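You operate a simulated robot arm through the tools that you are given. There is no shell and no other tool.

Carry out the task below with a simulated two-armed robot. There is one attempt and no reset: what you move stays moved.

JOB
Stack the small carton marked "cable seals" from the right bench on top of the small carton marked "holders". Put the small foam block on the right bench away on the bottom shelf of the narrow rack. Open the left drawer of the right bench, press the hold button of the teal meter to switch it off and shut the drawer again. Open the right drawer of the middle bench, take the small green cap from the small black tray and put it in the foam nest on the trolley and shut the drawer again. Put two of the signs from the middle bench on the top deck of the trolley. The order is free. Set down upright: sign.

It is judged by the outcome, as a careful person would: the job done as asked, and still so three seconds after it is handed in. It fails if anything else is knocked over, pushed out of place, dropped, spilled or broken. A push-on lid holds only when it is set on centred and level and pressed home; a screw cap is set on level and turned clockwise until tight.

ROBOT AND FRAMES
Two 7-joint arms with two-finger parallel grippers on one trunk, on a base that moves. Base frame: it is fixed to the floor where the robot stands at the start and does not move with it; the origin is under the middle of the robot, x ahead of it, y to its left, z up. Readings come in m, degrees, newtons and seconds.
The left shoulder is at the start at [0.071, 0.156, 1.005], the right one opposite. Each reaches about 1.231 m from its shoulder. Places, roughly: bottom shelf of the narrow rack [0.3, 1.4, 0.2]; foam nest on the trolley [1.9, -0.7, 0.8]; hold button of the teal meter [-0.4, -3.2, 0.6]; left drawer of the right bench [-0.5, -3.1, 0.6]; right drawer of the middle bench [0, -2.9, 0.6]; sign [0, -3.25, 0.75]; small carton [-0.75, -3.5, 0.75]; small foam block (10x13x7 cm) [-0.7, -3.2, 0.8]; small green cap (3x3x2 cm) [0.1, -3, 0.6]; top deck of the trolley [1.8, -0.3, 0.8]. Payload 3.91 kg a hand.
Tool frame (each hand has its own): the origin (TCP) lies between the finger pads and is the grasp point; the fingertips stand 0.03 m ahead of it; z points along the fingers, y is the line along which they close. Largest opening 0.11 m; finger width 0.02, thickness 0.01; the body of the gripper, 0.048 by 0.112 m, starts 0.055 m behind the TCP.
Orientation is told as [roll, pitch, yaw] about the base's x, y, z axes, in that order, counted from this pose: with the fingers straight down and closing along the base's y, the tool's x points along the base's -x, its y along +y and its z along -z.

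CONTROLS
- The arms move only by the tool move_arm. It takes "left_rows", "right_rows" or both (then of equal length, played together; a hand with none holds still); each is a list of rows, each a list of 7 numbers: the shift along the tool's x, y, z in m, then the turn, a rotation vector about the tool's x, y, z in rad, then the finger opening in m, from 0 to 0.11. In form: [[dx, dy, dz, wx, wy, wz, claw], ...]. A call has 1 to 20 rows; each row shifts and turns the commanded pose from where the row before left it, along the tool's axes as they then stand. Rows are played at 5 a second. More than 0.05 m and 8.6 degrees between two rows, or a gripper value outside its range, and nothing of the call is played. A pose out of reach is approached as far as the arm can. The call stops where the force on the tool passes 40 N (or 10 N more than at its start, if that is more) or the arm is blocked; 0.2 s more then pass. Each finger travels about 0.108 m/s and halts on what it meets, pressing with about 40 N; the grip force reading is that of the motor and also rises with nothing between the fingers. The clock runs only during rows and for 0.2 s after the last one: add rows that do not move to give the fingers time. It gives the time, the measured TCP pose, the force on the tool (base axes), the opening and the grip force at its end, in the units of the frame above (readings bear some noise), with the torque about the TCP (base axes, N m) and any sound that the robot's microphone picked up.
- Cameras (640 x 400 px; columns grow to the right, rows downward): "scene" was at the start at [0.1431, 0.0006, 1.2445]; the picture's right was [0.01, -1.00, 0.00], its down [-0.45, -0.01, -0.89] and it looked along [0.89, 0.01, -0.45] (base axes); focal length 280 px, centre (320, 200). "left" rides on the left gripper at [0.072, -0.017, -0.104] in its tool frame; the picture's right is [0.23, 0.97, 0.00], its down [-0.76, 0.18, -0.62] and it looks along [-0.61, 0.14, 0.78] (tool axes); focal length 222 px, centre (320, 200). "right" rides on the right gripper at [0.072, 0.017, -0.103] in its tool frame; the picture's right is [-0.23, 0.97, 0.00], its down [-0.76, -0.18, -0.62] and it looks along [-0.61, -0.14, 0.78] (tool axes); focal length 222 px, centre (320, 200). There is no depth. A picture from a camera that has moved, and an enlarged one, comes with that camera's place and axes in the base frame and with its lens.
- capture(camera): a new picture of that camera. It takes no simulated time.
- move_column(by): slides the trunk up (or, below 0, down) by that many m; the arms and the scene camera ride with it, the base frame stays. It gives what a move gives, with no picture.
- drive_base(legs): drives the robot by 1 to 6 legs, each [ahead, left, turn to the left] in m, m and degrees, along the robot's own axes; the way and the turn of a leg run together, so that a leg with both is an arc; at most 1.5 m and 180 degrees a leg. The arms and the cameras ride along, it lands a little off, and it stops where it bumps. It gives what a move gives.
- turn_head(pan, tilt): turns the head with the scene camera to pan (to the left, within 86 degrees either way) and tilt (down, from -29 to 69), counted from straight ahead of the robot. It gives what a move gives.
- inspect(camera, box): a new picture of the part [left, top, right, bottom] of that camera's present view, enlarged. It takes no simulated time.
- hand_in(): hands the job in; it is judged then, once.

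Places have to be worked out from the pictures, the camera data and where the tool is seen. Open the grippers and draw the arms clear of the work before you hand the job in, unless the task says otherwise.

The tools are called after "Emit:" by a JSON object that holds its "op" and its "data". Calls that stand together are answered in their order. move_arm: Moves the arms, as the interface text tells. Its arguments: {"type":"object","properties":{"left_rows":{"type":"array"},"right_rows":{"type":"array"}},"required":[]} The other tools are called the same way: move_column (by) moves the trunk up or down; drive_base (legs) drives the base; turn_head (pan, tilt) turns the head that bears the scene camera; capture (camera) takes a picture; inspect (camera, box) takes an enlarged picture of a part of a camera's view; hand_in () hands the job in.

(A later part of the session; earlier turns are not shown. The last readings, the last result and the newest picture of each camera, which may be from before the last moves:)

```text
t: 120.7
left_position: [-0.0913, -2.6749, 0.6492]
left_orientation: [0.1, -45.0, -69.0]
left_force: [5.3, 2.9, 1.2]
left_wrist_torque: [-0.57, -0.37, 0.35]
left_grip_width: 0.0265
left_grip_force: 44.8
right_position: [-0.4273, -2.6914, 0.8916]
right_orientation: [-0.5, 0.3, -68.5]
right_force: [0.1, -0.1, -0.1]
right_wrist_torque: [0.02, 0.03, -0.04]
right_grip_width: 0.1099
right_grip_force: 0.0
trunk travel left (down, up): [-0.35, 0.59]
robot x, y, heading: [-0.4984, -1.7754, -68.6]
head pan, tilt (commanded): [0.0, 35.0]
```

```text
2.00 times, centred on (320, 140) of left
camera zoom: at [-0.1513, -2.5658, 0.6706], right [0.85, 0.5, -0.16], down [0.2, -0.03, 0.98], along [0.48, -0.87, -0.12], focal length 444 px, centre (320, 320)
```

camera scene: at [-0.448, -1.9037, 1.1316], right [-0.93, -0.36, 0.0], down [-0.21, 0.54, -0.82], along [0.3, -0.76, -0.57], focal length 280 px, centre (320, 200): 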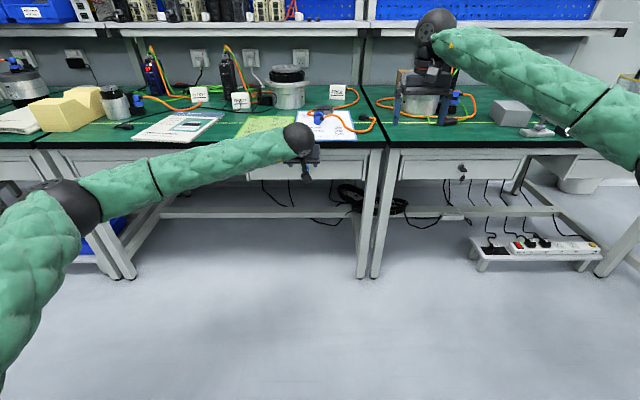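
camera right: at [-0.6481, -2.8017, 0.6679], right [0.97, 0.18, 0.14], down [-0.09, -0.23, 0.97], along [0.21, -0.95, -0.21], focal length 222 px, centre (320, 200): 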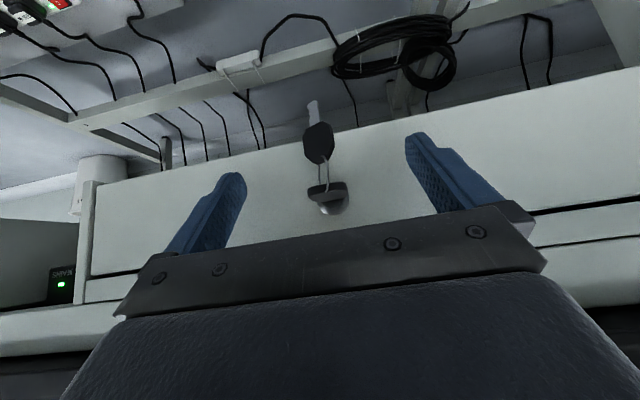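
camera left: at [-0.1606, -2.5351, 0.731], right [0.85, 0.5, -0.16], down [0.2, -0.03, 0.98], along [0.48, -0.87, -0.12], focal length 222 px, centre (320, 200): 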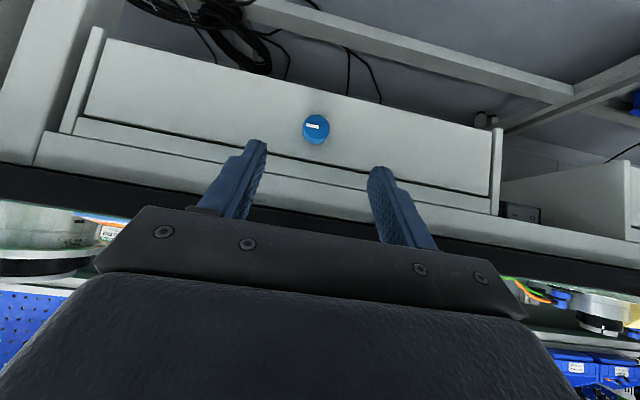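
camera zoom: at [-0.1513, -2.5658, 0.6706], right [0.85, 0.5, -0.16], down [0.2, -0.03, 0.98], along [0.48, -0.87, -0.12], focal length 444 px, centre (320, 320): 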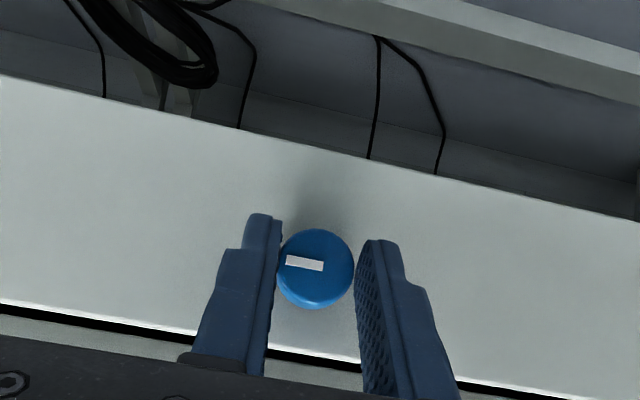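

It slides freely. Pulling another 18 cm.

Emit:
{"op": "move_arm", "data": {"left_rows": [[0.0141, 0, -0.0141, 0, 0, 0, 0.015], [0.0141, 0, -0.0141, 0, 0, 0, 0.015], [0.0141, 0, -0.0141, 0, 0, 0, 0.015], [0.0141, 0, -0.0141, 0, 0, 0, 0.015], [0.0141, 0, -0.0141, 0, 0, 0, 0.015], [0.0141, 0, -0.0141, 0, 0, 0, 0.015], [0.0141, 0, -0.0141, 0, 0, 0, 0.015], [0.0141, 0, -0.0141, 0, 0, 0, 0.015], [0.0141, 0, -0.0141, 0, 0, 0, 0.015], [0, 0, 0, 0, 0, 0, 0.015]]}}

Emit:
{"op": "capture", "data": {"camera": "scene"}}

```text
t: 122.9
left_position: [-0.1586, -2.5077, 0.649]
left_orientation: [0.1, -44.7, -69.2]
left_force: [-5.4, -0.6, -7.4]
left_wrist_torque: [0.29, 0.21, -0.03]
left_grip_width: 0.0266
left_grip_force: 45.3
right_position: [-0.4285, -2.6903, 0.89]
right_orientation: [-0.5, 0.3, -68.5]
right_force: [-0.7, 0.1, 0.0]
right_wrist_torque: [-0.01, 0.01, 0.02]
right_grip_width: 0.1102
right_grip_force: 0.0
trunk travel left (down, up): [-0.35, 0.59]
robot x, y, heading: [-0.4984, -1.7706, -69.0]
head pan, tilt (commanded): [0.0, 35.0]
```

```text
taken
camera scene: at [-0.4482, -1.9044, 1.1313], right [-0.93, -0.36, 0.0], down [-0.21, 0.54, -0.82], along [0.3, -0.76, -0.57], focal length 280 px, centre (320, 200)
```

scene: 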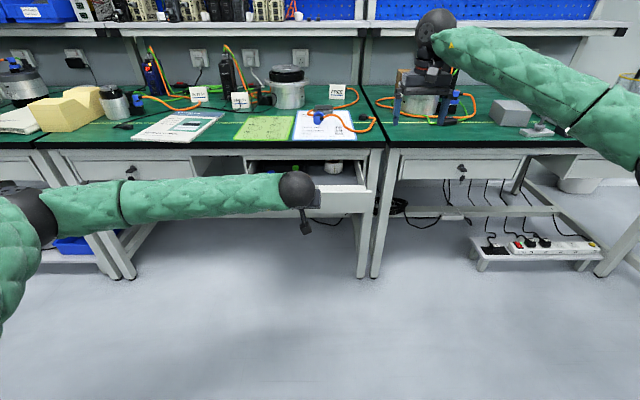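

Open about 21 cm; pulling another 15 cm.

Emit:
{"op": "move_arm", "data": {"left_rows": [[0.0141, 0, -0.0141, 0, 0, 0, 0.015], [0.0141, 0, -0.0141, 0, 0, 0, 0.015], [0.0141, 0, -0.0141, 0, 0, 0, 0.015], [0.0141, 0, -0.0141, 0, 0, 0, 0.015], [0.0141, 0, -0.0141, 0, 0, 0, 0.015], [0.0141, 0, -0.0141, 0, 0, 0, 0.015], [0.0141, 0, -0.0141, 0, 0, 0, 0.015], [0, 0, 0, 0, 0, 0, 0.015]]}}

Emit:
{"op": "capture", "data": {"camera": "scene"}}

```text
t: 124.9
left_position: [-0.2086, -2.3772, 0.6499]
left_orientation: [-0.2, -44.9, -69.3]
left_force: [-6.2, -2.5, -3.9]
left_wrist_torque: [-0.3, 0.01, -0.06]
left_grip_width: 0.0265
left_grip_force: 45.0
right_position: [-0.4297, -2.6908, 0.8903]
right_orientation: [-0.4, 0.3, -68.4]
right_force: [0.0, 0.2, -0.1]
right_wrist_torque: [0.02, 0.02, -0.01]
right_grip_width: 0.11
right_grip_force: 0.0
trunk travel left (down, up): [-0.35, 0.59]
robot x, y, heading: [-0.5023, -1.7744, -69.0]
head pan, tilt (commanded): [0.0, 35.0]
stopped in row 8 (left hand): the force on the tool passed its limit at 40 N (the readings are from after the stop); the commanded pose is now the measured one
```

```text
taken
camera scene: at [-0.4481, -1.9041, 1.1315], right [-0.93, -0.36, 0.0], down [-0.21, 0.54, -0.82], along [0.29, -0.76, -0.57], focal length 280 px, centre (320, 200)
```

scene: 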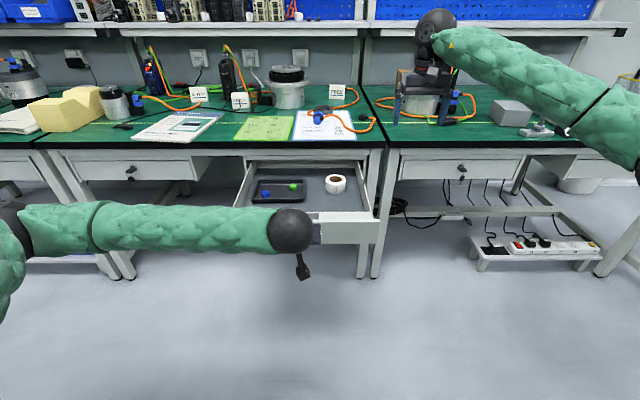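

The drawer has reached its end stop (35 cm open); the tray with a green and a blue cap is visible. I release the knob and withdraw the left hand up and left.

Emit:
{"op": "move_arm", "data": {"left_rows": [[0, 0, 0, 0, 0, 0, 0.04], [0, 0, 0, 0, 0, 0, 0.06], [0, 0, 0, 0, 0, 0, 0.06], [0, 0, -0.03, 0, 0, 0, 0.06], [0, 0, -0.03, 0, 0, 0, 0.06], [0, 0.02, -0.03, 0, 0, 0, 0.06], [-0.03, 0.025, -0.03, 0, 0, 0, 0.06], [-0.03, 0.025, -0.03, 0, 0, 0, 0.06], [-0.03, 0.025, -0.03, 0, 0, 0, 0.06], [-0.03, 0.025, -0.03, 0, 0, 0, 0.06], [-0.03, 0.025, -0.03, 0, 0, 0, 0.06], [0, 0, 0, 0, 0, 0, 0.06]]}}

Emit:
{"op": "capture", "data": {"camera": "scene"}}

Emit:
{"op": "inspect", "data": {"camera": "scene", "box": [235, 150, 385, 250]}}

```text
t: 127.5
left_position: [-0.0941, -2.2671, 0.9262]
left_orientation: [0.0, -45.0, -69.2]
left_force: [-0.3, 0.3, -0.1]
left_wrist_torque: [-0.01, -0.01, 0.0]
left_grip_width: 0.0599
left_grip_force: 0.0
right_position: [-0.428, -2.6916, 0.8913]
right_orientation: [-0.5, 0.3, -68.5]
right_force: [-0.5, 0.1, -1.0]
right_wrist_torque: [0.03, 0.0, 0.0]
right_grip_width: 0.1099
right_grip_force: 0.0
trunk travel left (down, up): [-0.35, 0.59]
robot x, y, heading: [-0.5006, -1.7718, -69.2]
head pan, tilt (commanded): [0.0, 35.0]
```

```text
taken
camera scene: at [-0.4482, -1.904, 1.1314], right [-0.93, -0.36, 0.0], down [-0.21, 0.54, -0.82], along [0.3, -0.76, -0.57], focal length 280 px, centre (320, 200)
```

scene: 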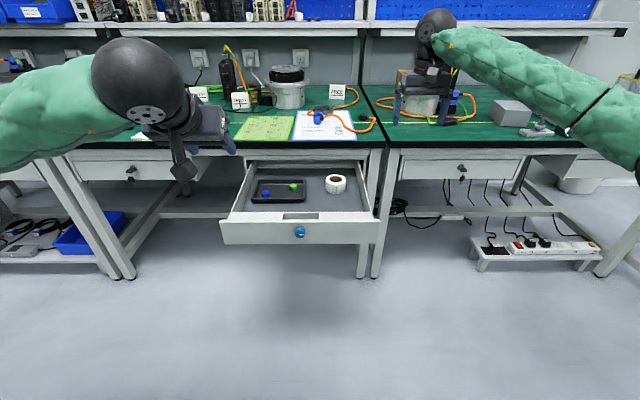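

```text
4.00 times, centred on (310, 200) of scene
camera zoom: at [-0.4482, -1.904, 1.1314], right [-0.93, -0.36, 0.0], down [-0.21, 0.54, -0.82], along [0.3, -0.76, -0.57], focal length 1119 px, centre (360, 200)
```

zoom: 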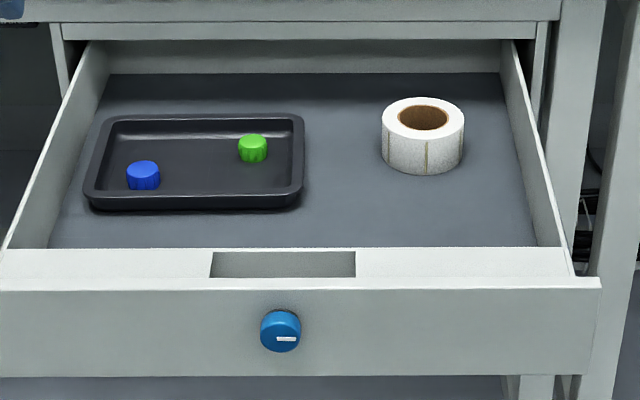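

Green cap is at about F 2.435, R 1.001, z 0.615 in the tray. I move the right hand above it (opening 0.06) while the left hand shifts further left out of the way.

Emit:
{"op": "move_arm", "data": {"left_rows": [[0, 0.03, 0, 0, 0, 0, 0.06], [0, 0.03, 0, 0, 0, 0, 0.06], [0, 0.03, 0, 0, 0, 0, 0.06], [0, 0.03, 0, 0, 0, 0, 0.06], [0, 0.03, 0, 0, 0, 0, 0.06], [0, 0, 0, 0, 0, 0, 0.06], [0, 0, 0, 0, 0, 0, 0.06], [0, 0, 0, 0, 0, 0, 0.06], [0, 0, 0, 0, 0, 0, 0.06], [0, 0, 0, 0, 0, 0, 0.06], [0, 0, 0, 0, 0, 0, 0.06]], "right_rows": [[0, 0, 0, 0, 0, 0.0105, 0.06], [-0.0081, 0.0399, 0.0156, 0, 0, 0, 0.06], [-0.0081, 0.0399, 0.0156, 0, 0, 0, 0.06], [-0.0081, 0.0399, 0.0156, 0, 0, 0, 0.06], [-0.0081, 0.0399, 0.0156, 0, 0, 0, 0.06], [-0.0081, 0.0399, 0.0156, 0, 0, 0, 0.06], [-0.0081, 0.0399, 0.0156, 0, 0, 0, 0.06], [-0.0081, 0.0399, 0.0156, 0, 0, 0, 0.06], [-0.0081, 0.0399, 0.0156, 0, 0, 0, 0.06], [-0.0081, 0.0399, 0.0156, 0, 0, 0, 0.06], [0, 0, 0, 0, 0, 0, 0.06]]}}

Emit:
{"op": "capture", "data": {"camera": "right"}}

Emit:
{"op": "inspect", "data": {"camera": "scene", "box": [235, 120, 385, 230]}}

```text
t: 129.9
left_position: [0.0438, -2.215, 0.925]
left_orientation: [-0.1, -44.9, -69.1]
left_force: [-0.3, 0.1, -1.1]
left_wrist_torque: [0.01, -0.03, 0.04]
left_grip_width: 0.06
left_grip_force: 0.0
right_position: [-0.072, -2.6284, 0.7477]
right_orientation: [-0.6, 0.4, -69.1]
right_force: [-0.1, -0.6, -0.3]
right_wrist_torque: [-0.01, -0.02, -0.04]
right_grip_width: 0.0598
right_grip_force: 0.1
trunk travel left (down, up): [-0.35, 0.59]
robot x, y, heading: [-0.4999, -1.7752, -68.8]
head pan, tilt (commanded): [0.0, 35.0]
```

```text
taken
camera right: at [-0.0811, -2.5556, 0.8512], right [0.99, 0.13, -0.01], down [0.11, -0.78, 0.62], along [0.08, -0.62, -0.78], focal length 222 px, centre (320, 200)
```

right: 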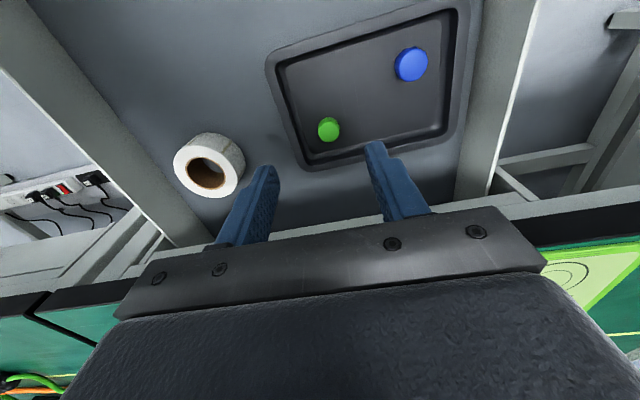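

```text
3.64 times, centred on (310, 175) of scene
camera zoom: at [-0.4482, -1.9037, 1.1316], right [-0.93, -0.36, 0.0], down [-0.21, 0.54, -0.82], along [0.29, -0.76, -0.57], focal length 1017 px, centre (356, 291)
```

zoom: 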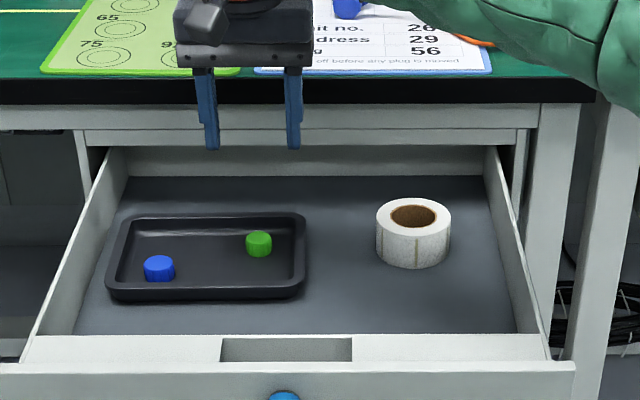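

Refined: cap at F≈2.443, R≈0.999. I shift and descend to just above the cap, opening 0.05.

Emit:
{"op": "move_arm", "data": {"right_rows": [[-0.013, 0.006, 0, 0, 0, 0, 0.05], [0, 0, 0.028, 0, 0, 0, 0.05], [0, 0, 0.028, 0, 0, 0, 0.05], [0, 0, 0.028, 0, 0, 0, 0.05], [0, 0, 0, 0, 0, 0, 0.05]]}}

Emit:
{"op": "inspect", "data": {"camera": "right", "box": [200, 40, 440, 240]}}

Emit:
{"op": "inspect", "data": {"camera": "scene", "box": [235, 130, 345, 210]}}

```text
t: 131.1
left_position: [0.0456, -2.2151, 0.924]
left_orientation: [0.1, -44.8, -69.3]
left_force: [0.1, 0.3, 0.5]
left_wrist_torque: [0.02, 0.01, -0.01]
left_grip_width: 0.06
left_grip_force: 0.1
right_position: [-0.0582, -2.6395, 0.6621]
right_orientation: [-0.5, 0.4, -69.1]
right_force: [-0.7, -0.6, -1.3]
right_wrist_torque: [-0.04, 0.03, -0.01]
right_grip_width: 0.05
right_grip_force: 0.1
trunk travel left (down, up): [-0.35, 0.59]
robot x, y, heading: [-0.4958, -1.7781, -68.9]
head pan, tilt (commanded): [0.0, 35.0]
```

```text
2.00 times, centred on (320, 140) of right
camera zoom: at [-0.0682, -2.5662, 0.766], right [0.99, 0.14, -0.01], down [0.11, -0.78, 0.62], along [0.08, -0.62, -0.78], focal length 444 px, centre (320, 320)
```

zoom: 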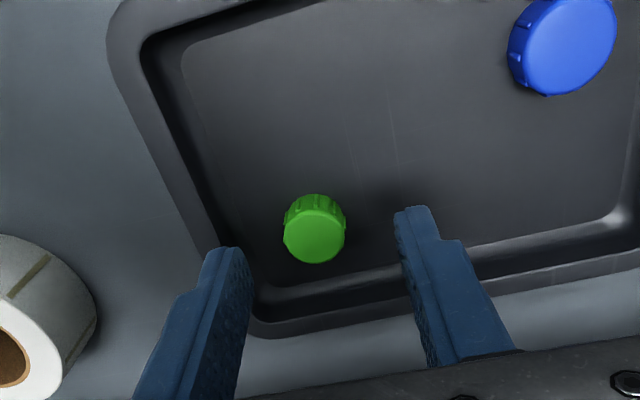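

```text
5.00 times, centred on (290, 170) of scene
camera zoom: at [-0.4481, -1.9037, 1.1316], right [-0.93, -0.36, 0.0], down [-0.21, 0.54, -0.82], along [0.3, -0.76, -0.57], focal length 1399 px, centre (470, 350)
```

zoom: 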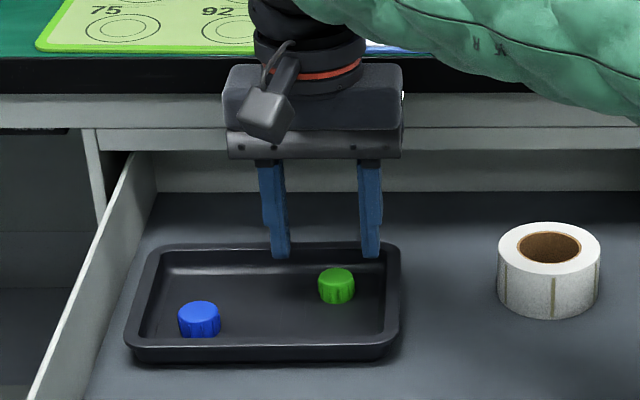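

Alignment is good; the tray wall is close to the right finger so I narrow to 0.042, shift 3 mm right, and descend to z≈0.637.

Emit:
{"op": "move_arm", "data": {"right_rows": [[0, -0.003, 0, 0, 0, 0, 0.042], [0, 0, 0.01, 0, 0, 0, 0.042], [0, 0, 0.01, 0, 0, 0, 0.042], [0, 0, 0.005, 0, 0, 0, 0.042], [0, 0, 0, 0, 0, 0, 0.042]]}}

Emit:
{"op": "inspect", "data": {"camera": "right", "box": [200, 40, 440, 240]}}

Emit:
{"op": "inspect", "data": {"camera": "scene", "box": [235, 130, 345, 210]}}

```text
t: 132.3
left_position: [0.0458, -2.2161, 0.9244]
left_orientation: [0.1, -44.9, -69.2]
left_force: [0.6, 0.5, -0.3]
left_wrist_torque: [0.01, -0.02, -0.01]
left_grip_width: 0.0602
left_grip_force: 0.1
right_position: [-0.0621, -2.6406, 0.6375]
right_orientation: [-0.4, 0.2, -69.2]
right_force: [-0.2, -0.1, 0.5]
right_wrist_torque: [0.0, 0.01, 0.01]
right_grip_width: 0.0419
right_grip_force: 0.1
trunk travel left (down, up): [-0.35, 0.59]
robot x, y, heading: [-0.5004, -1.7743, -69.0]
head pan, tilt (commanded): [0.0, 35.0]
```

```text
2.00 times, centred on (320, 140) of right
camera zoom: at [-0.0713, -2.5682, 0.7415], right [0.99, 0.14, -0.01], down [0.11, -0.78, 0.62], along [0.08, -0.62, -0.78], focal length 444 px, centre (320, 320)
```

zoom: 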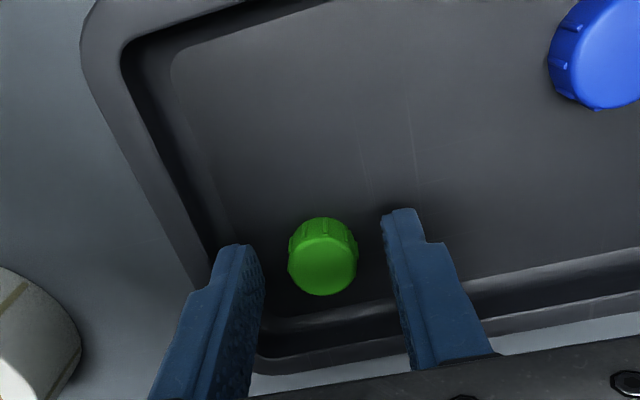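

```text
5.00 times, centred on (290, 170) of scene
camera zoom: at [-0.448, -1.9038, 1.1315], right [-0.93, -0.36, 0.0], down [-0.21, 0.54, -0.82], along [0.29, -0.76, -0.57], focal length 1399 px, centre (470, 350)
```

zoom: 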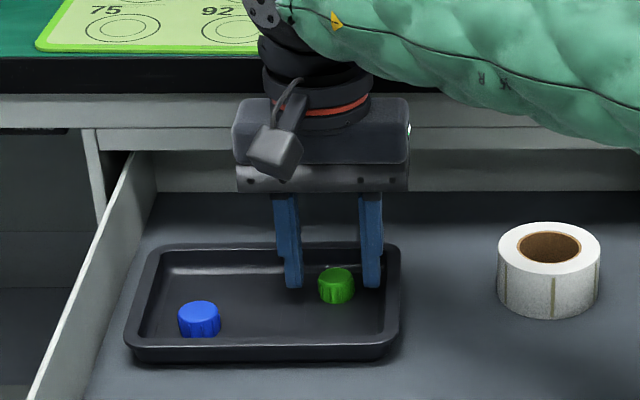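

The cap is centred between the fingertips. I close and lift.

Emit:
{"op": "move_arm", "data": {"right_rows": [[0, 0, 0, 0, 0, 0, 0.03], [0, 0, 0, 0, 0, 0, 0.015], [0, 0, 0, 0, 0, 0, 0.015], [0, 0, 0, 0, 0, 0, 0.015], [0, 0, -0.02, 0, 0, 0, 0.015], [0, 0, -0.03, 0, 0, 0, 0.015], [0, 0, 0, 0, 0, 0, 0.015]]}}

Emit:
{"op": "inspect", "data": {"camera": "right", "box": [200, 40, 440, 240]}}

```text
t: 133.9
left_position: [0.0439, -2.2148, 0.9247]
left_orientation: [0.1, -44.9, -69.2]
left_force: [-0.3, -0.1, 0.1]
left_wrist_torque: [-0.02, 0.01, 0.01]
left_grip_width: 0.06
left_grip_force: 0.0
right_position: [-0.0627, -2.6409, 0.6863]
right_orientation: [-0.5, 0.4, -69.0]
right_force: [0.3, -0.3, -0.5]
right_wrist_torque: [0.02, -0.02, 0.04]
right_grip_width: 0.0152
right_grip_force: 0.1
trunk travel left (down, up): [-0.35, 0.59]
robot x, y, heading: [-0.4987, -1.7757, -69.0]
head pan, tilt (commanded): [0.0, 35.0]
```

```text
2.00 times, centred on (320, 140) of right
camera zoom: at [-0.0717, -2.5679, 0.7907], right [0.99, 0.13, -0.01], down [0.11, -0.78, 0.62], along [0.08, -0.62, -0.78], focal length 444 px, centre (320, 320)
```

zoom: 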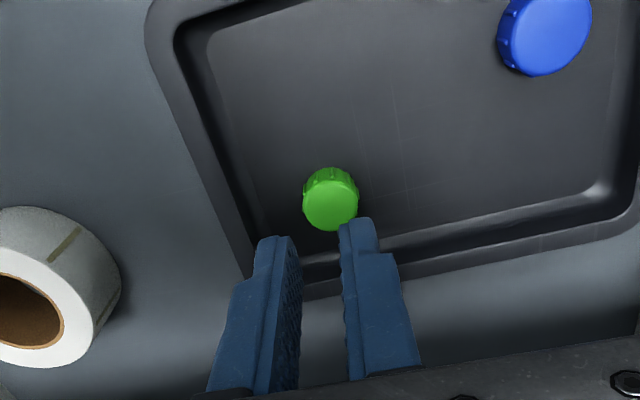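

The fingers closed past the cap (0.015) – it stayed in the tray. I take precise zooms from both cameras to re-triangulate.

Emit:
{"op": "inspect", "data": {"camera": "scene", "box": [280, 170, 312, 198]}}

Emit:
{"op": "inspect", "data": {"camera": "right", "box": [300, 110, 360, 160]}}

Emit:
{"op": "inspect", "data": {"camera": "scene", "box": [235, 130, 345, 210]}}

```text
14.29 times, centred on (296, 184) of scene
camera zoom: at [-0.4479, -1.9038, 1.1314], right [-0.93, -0.36, 0.0], down [-0.21, 0.54, -0.82], along [0.29, -0.76, -0.57], focal length 3996 px, centre (663, 429)
```

zoom: 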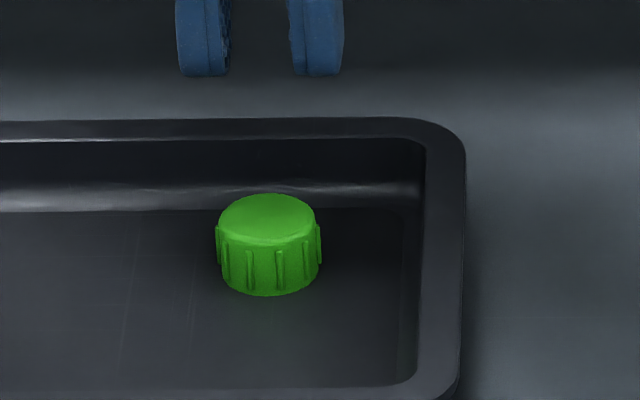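

```text
8.00 times, centred on (330, 135) of right
camera zoom: at [-0.0717, -2.5679, 0.7907], right [0.99, 0.13, -0.01], down [0.11, -0.78, 0.62], along [0.08, -0.62, -0.78], focal length 1777 px, centre (240, 720)
```

zoom: 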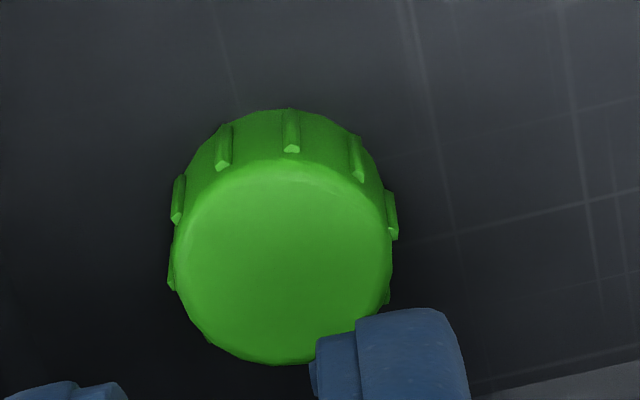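

```text
5.00 times, centred on (290, 170) of scene
camera zoom: at [-0.4479, -1.9038, 1.1314], right [-0.93, -0.36, 0.0], down [-0.21, 0.54, -0.82], along [0.29, -0.76, -0.57], focal length 1399 px, centre (470, 350)
```

zoom: 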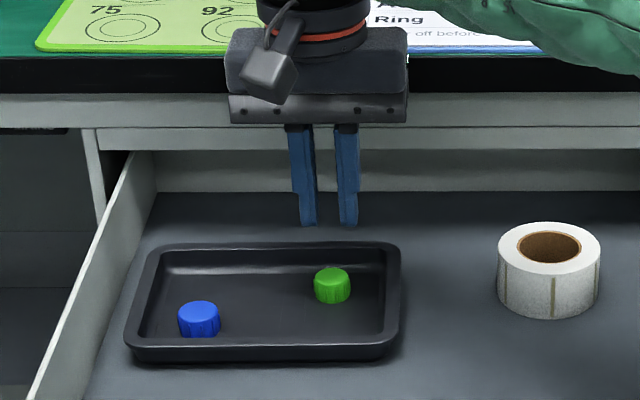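

Re-triangulated: cap top at z≈0.611, centre F≈2.451, R≈0.997 — it's lower and 5 mm farther than I assumed. I reopen, shift, and descend to TCP z≈0.631.

Emit:
{"op": "move_arm", "data": {"right_rows": [[-0.006, 0.0035, 0, 0, -0.007, 0, 0.042], [0, 0, 0.025, 0, 0, 0, 0.042], [0, 0, 0.02, 0, 0, 0, 0.042], [0, 0, 0.007, 0, 0, 0, 0.042], [0, 0, 0.003, 0, 0, 0, 0.042], [0, 0, 0, 0, 0, 0, 0.042]]}}

Emit:
{"op": "inspect", "data": {"camera": "scene", "box": [270, 165, 320, 205]}}

Emit:
{"op": "inspect", "data": {"camera": "right", "box": [260, 100, 400, 200]}}

```text
t: 135.3
left_position: [0.0445, -2.2152, 0.9262]
left_orientation: [-0.1, -45.0, -69.1]
left_force: [0.1, -0.9, -1.0]
left_wrist_torque: [0.0, 0.01, -0.03]
left_grip_width: 0.06
left_grip_force: 0.1
right_position: [-0.0572, -2.6465, 0.6322]
right_orientation: [-0.5, 0.0, -69.1]
right_force: [-0.3, -0.8, 0.0]
right_wrist_torque: [0.02, 0.0, 0.04]
right_grip_width: 0.042
right_grip_force: 0.1
trunk travel left (down, up): [-0.35, 0.59]
robot x, y, heading: [-0.5009, -1.774, -68.9]
head pan, tilt (commanded): [0.0, 35.0]
```

```text
10.00 times, centred on (295, 185) of scene
camera zoom: at [-0.448, -1.9038, 1.1315], right [-0.93, -0.36, 0.0], down [-0.21, 0.54, -0.82], along [0.29, -0.76, -0.57], focal length 2797 px, centre (570, 350)
```

zoom: 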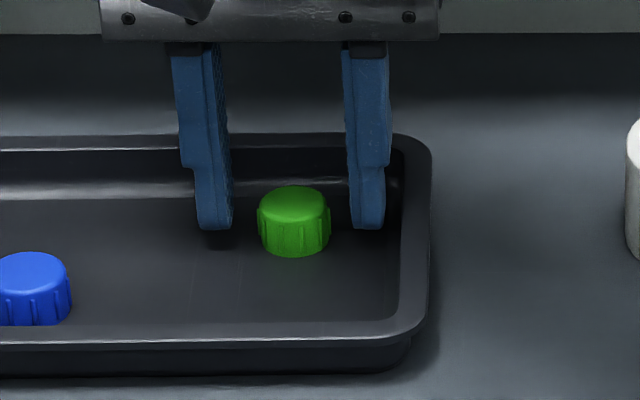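

```text
4.00 times, centred on (330, 150) of right
camera zoom: at [-0.0669, -2.5729, 0.7351], right [0.99, 0.14, -0.01], down [0.11, -0.77, 0.63], along [0.08, -0.62, -0.78], focal length 888 px, centre (280, 400)
```

zoom: 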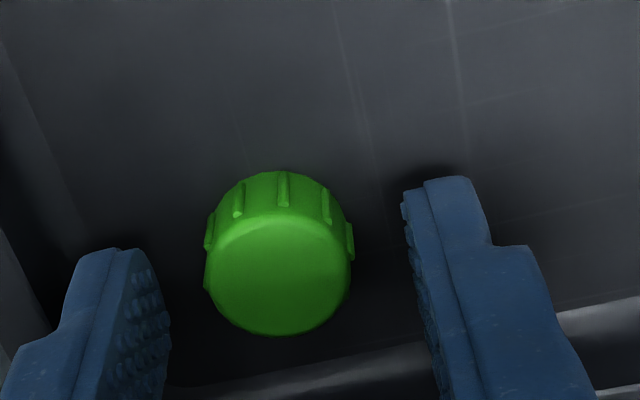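

Now the cap is centred at the right height. Closing.

Emit:
{"op": "move_arm", "data": {"right_rows": [[0, 0, 0.0015, 0, 0, 0, 0.03], [0, 0, 0, 0, 0, 0, 0.018], [0, 0, 0, 0, 0, 0, 0.012], [0, 0, 0, 0, 0, 0, 0.012], [0, 0, 0, 0, 0, 0, 0.012]]}}

Emit:
{"op": "inspect", "data": {"camera": "right", "box": [260, 100, 400, 200]}}

```text
t: 136.5
left_position: [0.0447, -2.2154, 0.9249]
left_orientation: [0.0, -44.8, -69.3]
left_force: [-0.2, 0.4, -0.5]
left_wrist_torque: [0.01, 0.04, -0.03]
left_grip_width: 0.0602
left_grip_force: 0.0
right_position: [-0.056, -2.6452, 0.6312]
right_orientation: [-0.6, -0.1, -69.0]
right_force: [-0.4, 0.6, 0.5]
right_wrist_torque: [-0.01, 0.0, 0.01]
right_grip_width: 0.018
right_grip_force: 40.2
trunk travel left (down, up): [-0.35, 0.59]
robot x, y, heading: [-0.4986, -1.7719, -68.9]
head pan, tilt (commanded): [0.0, 35.0]
```

```text
4.00 times, centred on (330, 150) of right
camera zoom: at [-0.0669, -2.5724, 0.734], right [0.99, 0.13, -0.01], down [0.11, -0.77, 0.63], along [0.08, -0.62, -0.78], focal length 888 px, centre (280, 400)
```

zoom: 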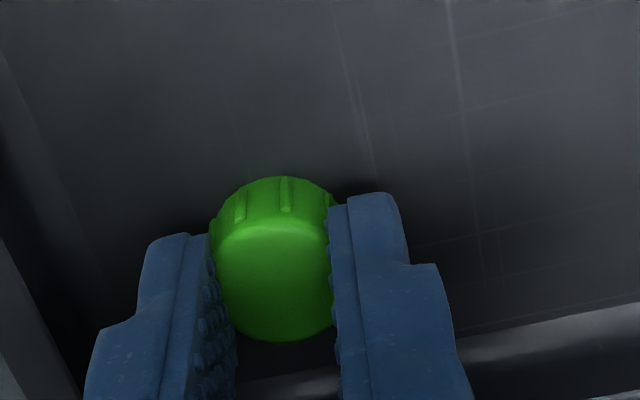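

Something is gripped (width 0.018). I lift 5 cm and check.

Emit:
{"op": "move_arm", "data": {"right_rows": [[0, 0, -0.01, 0, 0, 0, 0.012], [0, 0, -0.02, 0, 0, 0, 0.012], [0, 0, -0.03, 0, 0, 0, 0.012], [0, 0, 0, 0, 0, 0, 0.012]]}}

Emit:
{"op": "inspect", "data": {"camera": "right", "box": [230, 80, 410, 210]}}

Emit:
{"op": "inspect", "data": {"camera": "scene", "box": [255, 145, 325, 205]}}

```text
t: 137.5
left_position: [0.0445, -2.2147, 0.9247]
left_orientation: [0.0, -44.9, -69.3]
left_force: [-0.6, 0.4, -1.0]
left_wrist_torque: [-0.01, -0.02, -0.02]
left_grip_width: 0.0599
left_grip_force: 0.0
right_position: [-0.0558, -2.6463, 0.6905]
right_orientation: [-0.4, -0.2, -69.1]
right_force: [-0.3, 0.4, 0.3]
right_wrist_torque: [0.02, 0.02, 0.01]
right_grip_width: 0.0179
right_grip_force: 39.8
trunk travel left (down, up): [-0.35, 0.59]
robot x, y, heading: [-0.5012, -1.7735, -69.0]
head pan, tilt (commanded): [0.0, 35.0]
```

```text
3.08 times, centred on (320, 145) of right
camera zoom: at [-0.0655, -2.5729, 0.7936], right [0.99, 0.13, -0.01], down [0.11, -0.77, 0.63], along [0.08, -0.62, -0.78], focal length 684 px, centre (320, 369)
```

zoom: 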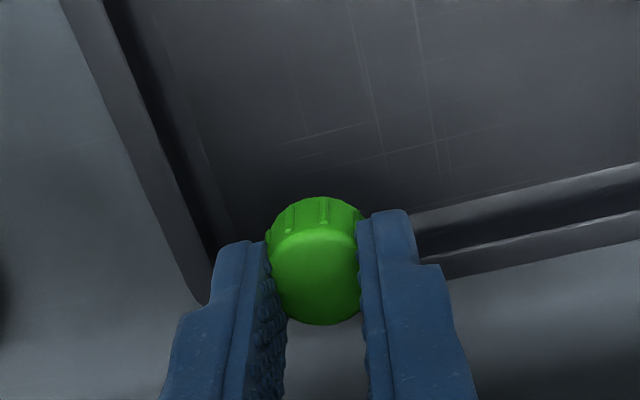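

```text
6.67 times, centred on (290, 175) of scene
camera zoom: at [-0.4479, -1.904, 1.1314], right [-0.93, -0.36, 0.0], down [-0.21, 0.54, -0.82], along [0.29, -0.76, -0.57], focal length 1865 px, centre (520, 367)
```

zoom: 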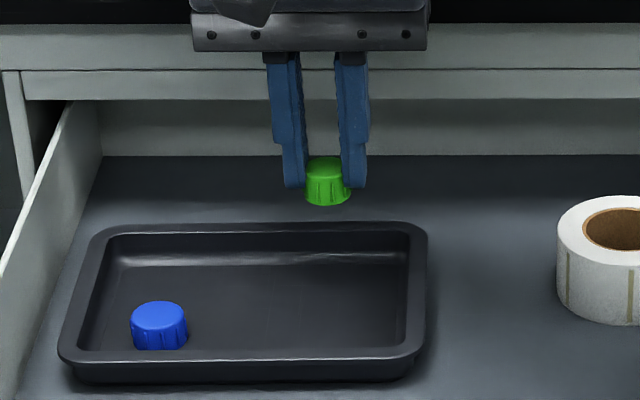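

The green cap is securely held and upright. I raise the right hand to z≈0.94 and move it to the right, clear of the drawer.

Emit:
{"op": "move_arm", "data": {"right_rows": [[0, 0, -0.04, 0, 0, 0, 0.012], [0, 0, -0.045, 0, 0, 0, 0.012], [0, 0, -0.045, 0, 0, 0, 0.012], [0, 0, -0.045, 0, 0, 0, 0.012], [0, 0, -0.045, 0, 0, 0, 0.012], [0.01, -0.035, -0.005, 0, 0, 0, 0.012], [0.012, -0.04, 0, 0, 0, 0, 0.012], [0.012, -0.04, 0, 0, 0, 0, 0.012], [0.012, -0.04, 0, 0, 0, 0, 0.012], [0.012, -0.04, 0, 0, 0, 0, 0.012], [0.012, -0.04, 0, 0, 0, 0, 0.012], [0.012, -0.04, 0, 0, 0, 0, 0.012], [0.012, -0.04, 0, 0, 0, 0, 0.012], [0.012, -0.035, 0, 0, 0, 0, 0.012], [0, 0, 0, 0, 0, 0, 0.012]]}}

Emit:
{"op": "capture", "data": {"camera": "scene"}}

Emit:
{"op": "inspect", "data": {"camera": "right", "box": [230, 80, 410, 210]}}

```text
t: 140.7
left_position: [0.0447, -2.2157, 0.9251]
left_orientation: [-0.1, -44.8, -69.2]
left_force: [-0.4, -0.3, 0.3]
left_wrist_torque: [0.02, 0.04, 0.03]
left_grip_width: 0.0601
left_grip_force: 0.0
right_position: [-0.4188, -2.6693, 0.9179]
right_orientation: [-0.5, -0.1, -69.1]
right_force: [0.2, 0.4, 0.3]
right_wrist_torque: [0.0, -0.03, 0.0]
right_grip_width: 0.0178
right_grip_force: 39.8
trunk travel left (down, up): [-0.35, 0.59]
robot x, y, heading: [-0.4957, -1.7749, -69.0]
head pan, tilt (commanded): [0.0, 35.0]
```

```text
taken
camera scene: at [-0.4479, -1.9038, 1.1314], right [-0.93, -0.36, 0.0], down [-0.21, 0.54, -0.82], along [0.29, -0.76, -0.57], focal length 280 px, centre (320, 200)
```

scene: 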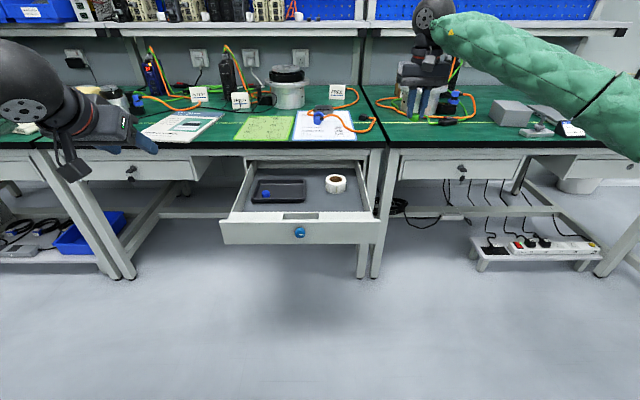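

```text
3.08 times, centred on (320, 145) of right
camera zoom: at [-0.4287, -2.5954, 1.0205], right [0.99, 0.14, -0.01], down [0.11, -0.77, 0.63], along [0.08, -0.62, -0.78], focal length 684 px, centre (320, 369)
```

zoom: 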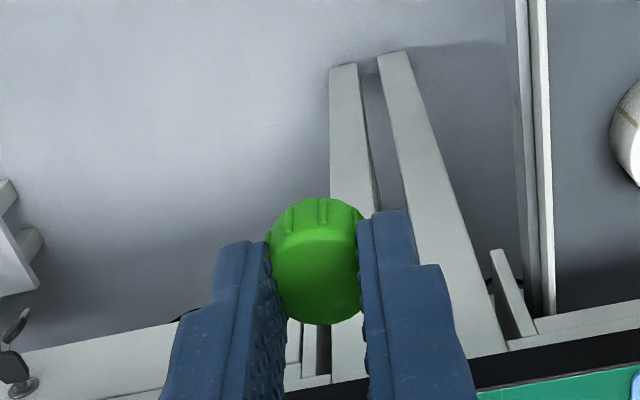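

Now the left hand: open to 0.11, move over to the knob line (R 1.04) and lower in front of the drawer face.

Emit:
{"op": "move_arm", "data": {"left_rows": [[0, -0.0487, 0, 0, 0, 0, 0.11], [0, -0.0487, 0, 0, 0, 0, 0.11], [0, -0.0487, 0, 0, 0, 0, 0.11], [0, -0.0487, 0, 0, 0, 0, 0.11], [0, -0.0487, 0, 0, 0, 0, 0.11], [0, -0.0487, 0, 0, 0, 0, 0.11], [0.0322, 0, 0.0342, 0, 0, 0, 0.11], [0.0322, 0, 0.0342, 0, 0, 0, 0.11], [0.0322, 0, 0.0342, 0, 0, 0, 0.11], [0.0322, 0, 0.0342, 0, 0, 0, 0.11], [0.0322, 0, 0.0342, 0, 0, 0, 0.11], [0.0322, 0, 0.0342, 0, 0, 0, 0.11], [0, 0, 0, 0, 0, 0, 0.11]]}}

Emit:
{"op": "capture", "data": {"camera": "left"}}

Emit:
{"op": "capture", "data": {"camera": "scene"}}

```text
t: 143.5
left_position: [-0.2252, -2.3254, 0.6422]
left_orientation: [0.0, -44.9, -69.1]
left_force: [-0.7, 0.3, -0.3]
left_wrist_torque: [0.02, -0.01, -0.02]
left_grip_width: 0.1101
left_grip_force: 0.1
right_position: [-0.4187, -2.6687, 0.9175]
right_orientation: [-0.5, -0.1, -69.1]
right_force: [-0.5, 0.3, -0.1]
right_wrist_torque: [0.05, 0.02, 0.0]
right_grip_width: 0.0179
right_grip_force: 40.0
trunk travel left (down, up): [-0.35, 0.59]
robot x, y, heading: [-0.5003, -1.7743, -69.0]
head pan, tilt (commanded): [0.0, 35.0]
```

```text
taken
camera left: at [-0.2849, -2.2147, 0.6642], right [0.85, 0.5, -0.16], down [0.2, -0.03, 0.98], along [0.48, -0.87, -0.13], focal length 222 px, centre (320, 200)
```

left: 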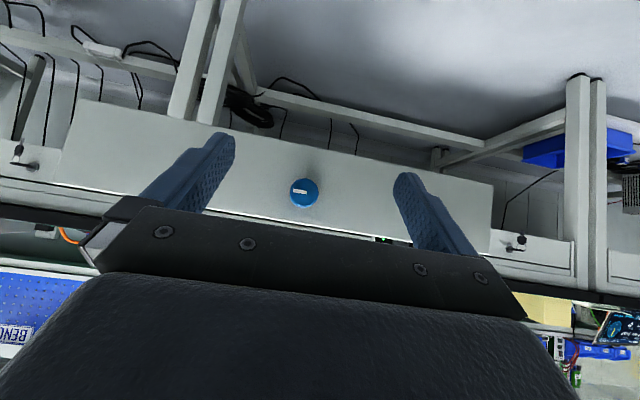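

```text
taken
camera scene: at [-0.4483, -1.9038, 1.1315], right [-0.93, -0.36, 0.0], down [-0.21, 0.54, -0.82], along [0.3, -0.76, -0.57], focal length 280 px, centre (320, 200)
```

scene: 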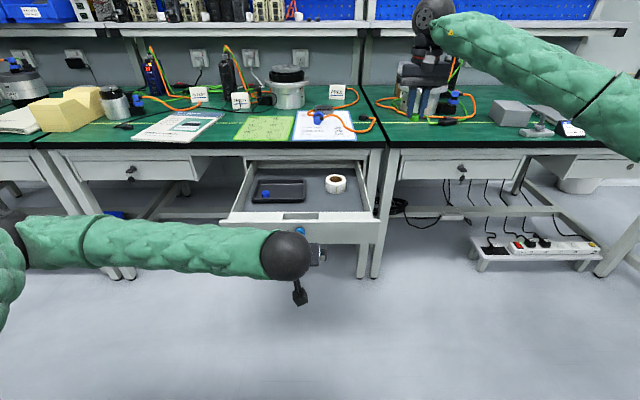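

The knob is between the open fingers. Pushing the drawer shut, 2 cm per row.

Emit:
{"op": "move_arm", "data": {"left_rows": [[-0.0141, 0, 0.0141, 0, 0, 0, 0.11], [-0.0141, 0, 0.0141, 0, 0, 0, 0.11], [-0.0141, 0, 0.0141, 0, 0, 0, 0.11], [-0.0106, 0, 0.0106, 0, 0, 0, 0.11], [-0.0106, 0, 0.0106, 0, 0, 0, 0.11], [-0.0141, 0, 0.0141, 0, 0, 0, 0.11], [-0.0141, 0, 0.0141, 0, 0, 0, 0.11], [-0.0141, 0, 0.0141, 0, 0, 0, 0.11], [-0.0141, 0, 0.0141, 0, 0, 0, 0.11], [-0.0141, 0, 0.0141, 0, 0, 0, 0.11], [-0.0141, 0, 0.0141, 0, 0, 0, 0.11], [-0.0141, 0, 0.0141, 0, 0, 0, 0.11], [-0.0141, 0, 0.0141, 0, 0, 0, 0.11], [-0.0141, 0, 0.0141, 0, 0, 0, 0.11], [-0.0141, 0, 0.0141, 0, 0, 0, 0.11], [-0.0141, 0, 0.0141, 0, 0, 0, 0.11], [-0.0141, 0, 0.0141, 0, 0, 0, 0.11], [-0.0141, 0, 0.0141, 0, 0, 0, 0.11], [0, 0, 0, 0, 0, 0, 0.11]]}}

Emit:
{"op": "capture", "data": {"camera": "scene"}}

```text
t: 147.5
left_position: [-0.1004, -2.6522, 0.642]
left_orientation: [0.0, -44.9, -69.3]
left_force: [0.4, 0.1, -0.8]
left_wrist_torque: [-0.01, -0.01, -0.02]
left_grip_width: 0.1099
left_grip_force: 0.1
right_position: [-0.4182, -2.6685, 0.9171]
right_orientation: [-0.5, 0.0, -69.1]
right_force: [0.2, -0.2, 0.0]
right_wrist_torque: [-0.01, -0.01, -0.01]
right_grip_width: 0.021
right_grip_force: 40.3
trunk travel left (down, up): [-0.35, 0.59]
robot x, y, heading: [-0.496, -1.7734, -68.6]
head pan, tilt (commanded): [0.0, 35.0]
```

```text
taken
camera scene: at [-0.4483, -1.9039, 1.1315], right [-0.93, -0.36, 0.0], down [-0.21, 0.54, -0.82], along [0.3, -0.76, -0.57], focal length 280 px, centre (320, 200)
```

scene: 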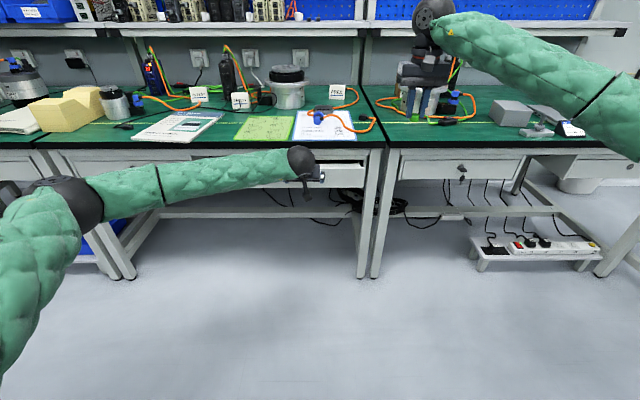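

The right grip width changed to 0.021 — I check the cap in the right hand.

Emit:
{"op": "inspect", "data": {"camera": "right", "box": [230, 80, 410, 210]}}

Emit:
{"op": "inspect", "data": {"camera": "scene", "box": [385, 60, 465, 130]}}

```text
3.08 times, centred on (320, 145) of right
camera zoom: at [-0.4287, -2.5956, 1.0204], right [0.99, 0.13, -0.01], down [0.11, -0.77, 0.63], along [0.08, -0.62, -0.78], focal length 684 px, centre (320, 369)
```

zoom: 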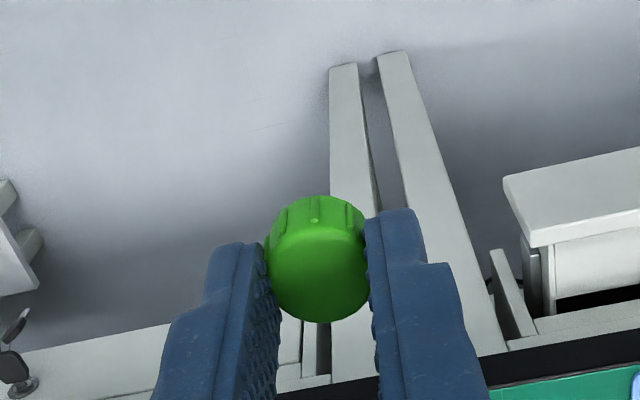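

```text
5.71 times, centred on (425, 95) of scene
camera zoom: at [-0.4483, -1.9039, 1.1315], right [-0.93, -0.36, 0.0], down [-0.21, 0.54, -0.82], along [0.3, -0.76, -0.57], focal length 1598 px, centre (-280, 800)
```

zoom: 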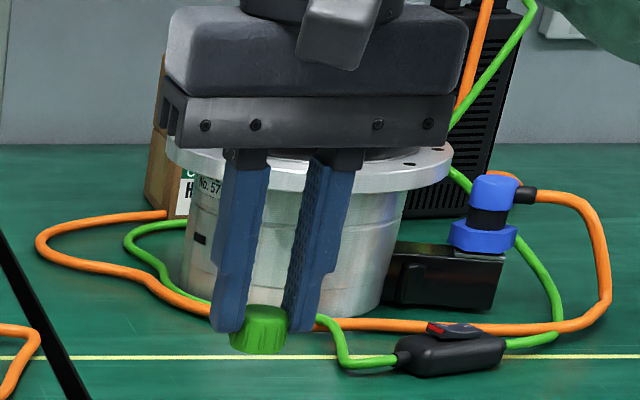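

The cap rotated a bit but is now held across its full diameter. I finish closing the drawer with slower steps.

Emit:
{"op": "move_arm", "data": {"left_rows": [[-0.0106, 0, 0.0106, 0, 0, 0, 0.11], [-0.0106, 0, 0.0106, 0, 0, 0, 0.11], [-0.0071, 0, 0.0071, 0, 0, 0, 0.11], [-0.0071, 0, 0.0071, 0, 0, 0, 0.11], [-0.0035, 0, 0.0035, 0, 0, 0, 0.11], [-0.0035, 0, 0.0035, 0, 0, 0, 0.11], [0, 0, 0, 0, 0, 0, 0.11]]}}

Emit:
{"op": "inspect", "data": {"camera": "scene", "box": [230, 125, 390, 210]}}

```text
t: 149.1
left_position: [-0.0799, -2.7082, 0.644]
left_orientation: [0.0, -45.0, -69.2]
left_force: [-0.9, 0.3, -0.5]
left_wrist_torque: [0.0, 0.02, 0.0]
left_grip_width: 0.11
left_grip_force: 0.1
right_position: [-0.4184, -2.6704, 0.9172]
right_orientation: [-0.5, -0.1, -69.1]
right_force: [0.6, 0.0, -0.2]
right_wrist_torque: [-0.03, -0.02, 0.01]
right_grip_width: 0.0211
right_grip_force: 39.8
trunk travel left (down, up): [-0.35, 0.59]
robot x, y, heading: [-0.5002, -1.7738, -68.9]
head pan, tilt (commanded): [0.0, 35.0]
```

```text
4.00 times, centred on (310, 168) of scene
camera zoom: at [-0.4483, -1.9041, 1.1315], right [-0.93, -0.36, 0.0], down [-0.21, 0.54, -0.82], along [0.3, -0.76, -0.57], focal length 1119 px, centre (360, 330)
```

zoom: 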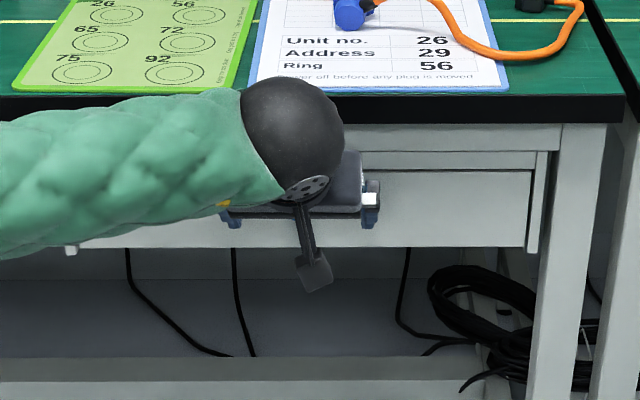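

Nearly flush; a few more millimetres until I feel the stop.

Emit:
{"op": "move_arm", "data": {"left_rows": [[-0.0028, 0, 0.0028, 0, 0, 0, 0.11], [-0.0028, 0, 0.0028, 0, 0, 0, 0.11], [-0.0021, 0, 0.0021, 0, 0, 0, 0.11], [0, 0, 0, 0, 0, 0, 0.11]]}}

```text
t: 149.8
left_position: [-0.0781, -2.7126, 0.6434]
left_orientation: [0.1, -44.7, -69.2]
left_force: [-4.8, 16.2, 7.7]
left_wrist_torque: [0.19, -0.52, 1.03]
left_grip_width: 0.1103
left_grip_force: 0.1
right_position: [-0.4183, -2.6677, 0.9193]
right_orientation: [-0.5, -0.2, -69.1]
right_force: [0.0, 0.5, 0.2]
right_wrist_torque: [-0.01, -0.03, 0.0]
right_grip_width: 0.0207
right_grip_force: 39.8
trunk travel left (down, up): [-0.35, 0.59]
robot x, y, heading: [-0.4954, -1.7752, -68.6]
head pan, tilt (commanded): [0.0, 35.0]
stopped in row 3 (left hand): the force on the tool passed its limit at 48 N (the readings are from after the stop); the commanded pose is now the measured one
```

The drawer is shut. I withdraw the left hand, raise it and make it vertical again.

Emit:
{"op": "move_arm", "data": {"left_rows": [[0.0283, 0, -0.0283, 0, 0, 0, 0.11], [0.0283, 0, -0.0283, 0, 0, 0, 0.11], [0.0283, 0, -0.0283, 0, 0, 0, 0.11], [0.0283, 0, -0.0283, 0, 0, 0, 0.11], [-0.0354, 0.01, -0.0354, 0, 0, 0, 0.11], [-0.0354, 0.01, -0.0354, 0, 0, 0, 0.11], [-0.0354, 0.01, -0.0354, 0, 0, 0, 0.11], [-0.0354, 0.02, -0.0354, 0, 0, 0, 0.11], [-0.0354, 0.02, -0.0354, 0, 0, 0, 0.11], [-0.0354, 0.02, -0.0354, 0, 0, 0, 0.11], [0, 0.03, 0, 0, 0.1309, 0, 0.11], [0, 0.03, 0, 0, 0.1309, 0, 0.11], [0, 0.03, 0, 0, 0.1309, 0, 0.11], [0, 0.03, 0, 0, 0.1309, 0, 0.11], [0, 0, 0, 0, 0.1309, 0, 0.11], [0, 0, 0, 0, 0.1309, 0, 0.11], [0, 0, 0, 0, 0, 0, 0.11]]}}

Emit:
{"op": "capture", "data": {"camera": "scene"}}

Emit:
{"op": "inspect", "data": {"camera": "scene", "box": [170, 60, 390, 198]}}

```text
refused: row 5 steps farther than a row can; nothing moved
```

```text
taken
camera scene: at [-0.4488, -1.9021, 1.1319], right [-0.93, -0.36, 0.0], down [-0.21, 0.53, -0.82], along [0.3, -0.76, -0.57], focal length 280 px, centre (320, 200)
```

scene: 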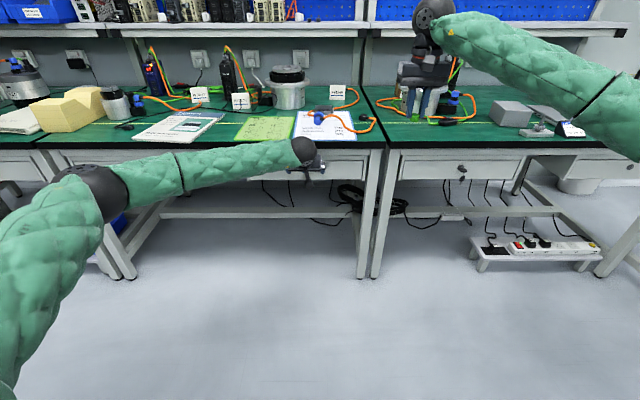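

```text
2.90 times, centred on (280, 129) of scene
camera zoom: at [-0.4488, -1.9021, 1.1319], right [-0.93, -0.36, 0.0], down [-0.21, 0.53, -0.82], along [0.3, -0.76, -0.57], focal length 811 px, centre (436, 406)
```

zoom: 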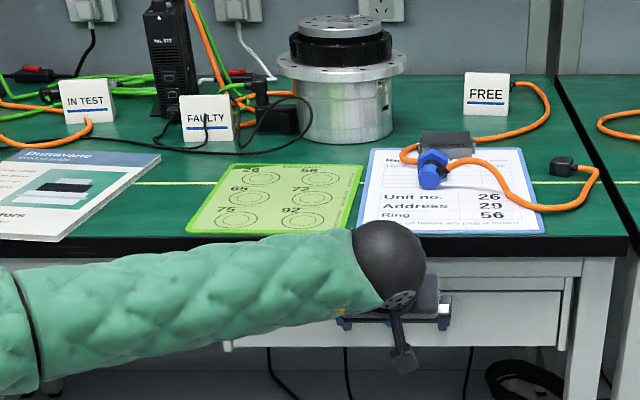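

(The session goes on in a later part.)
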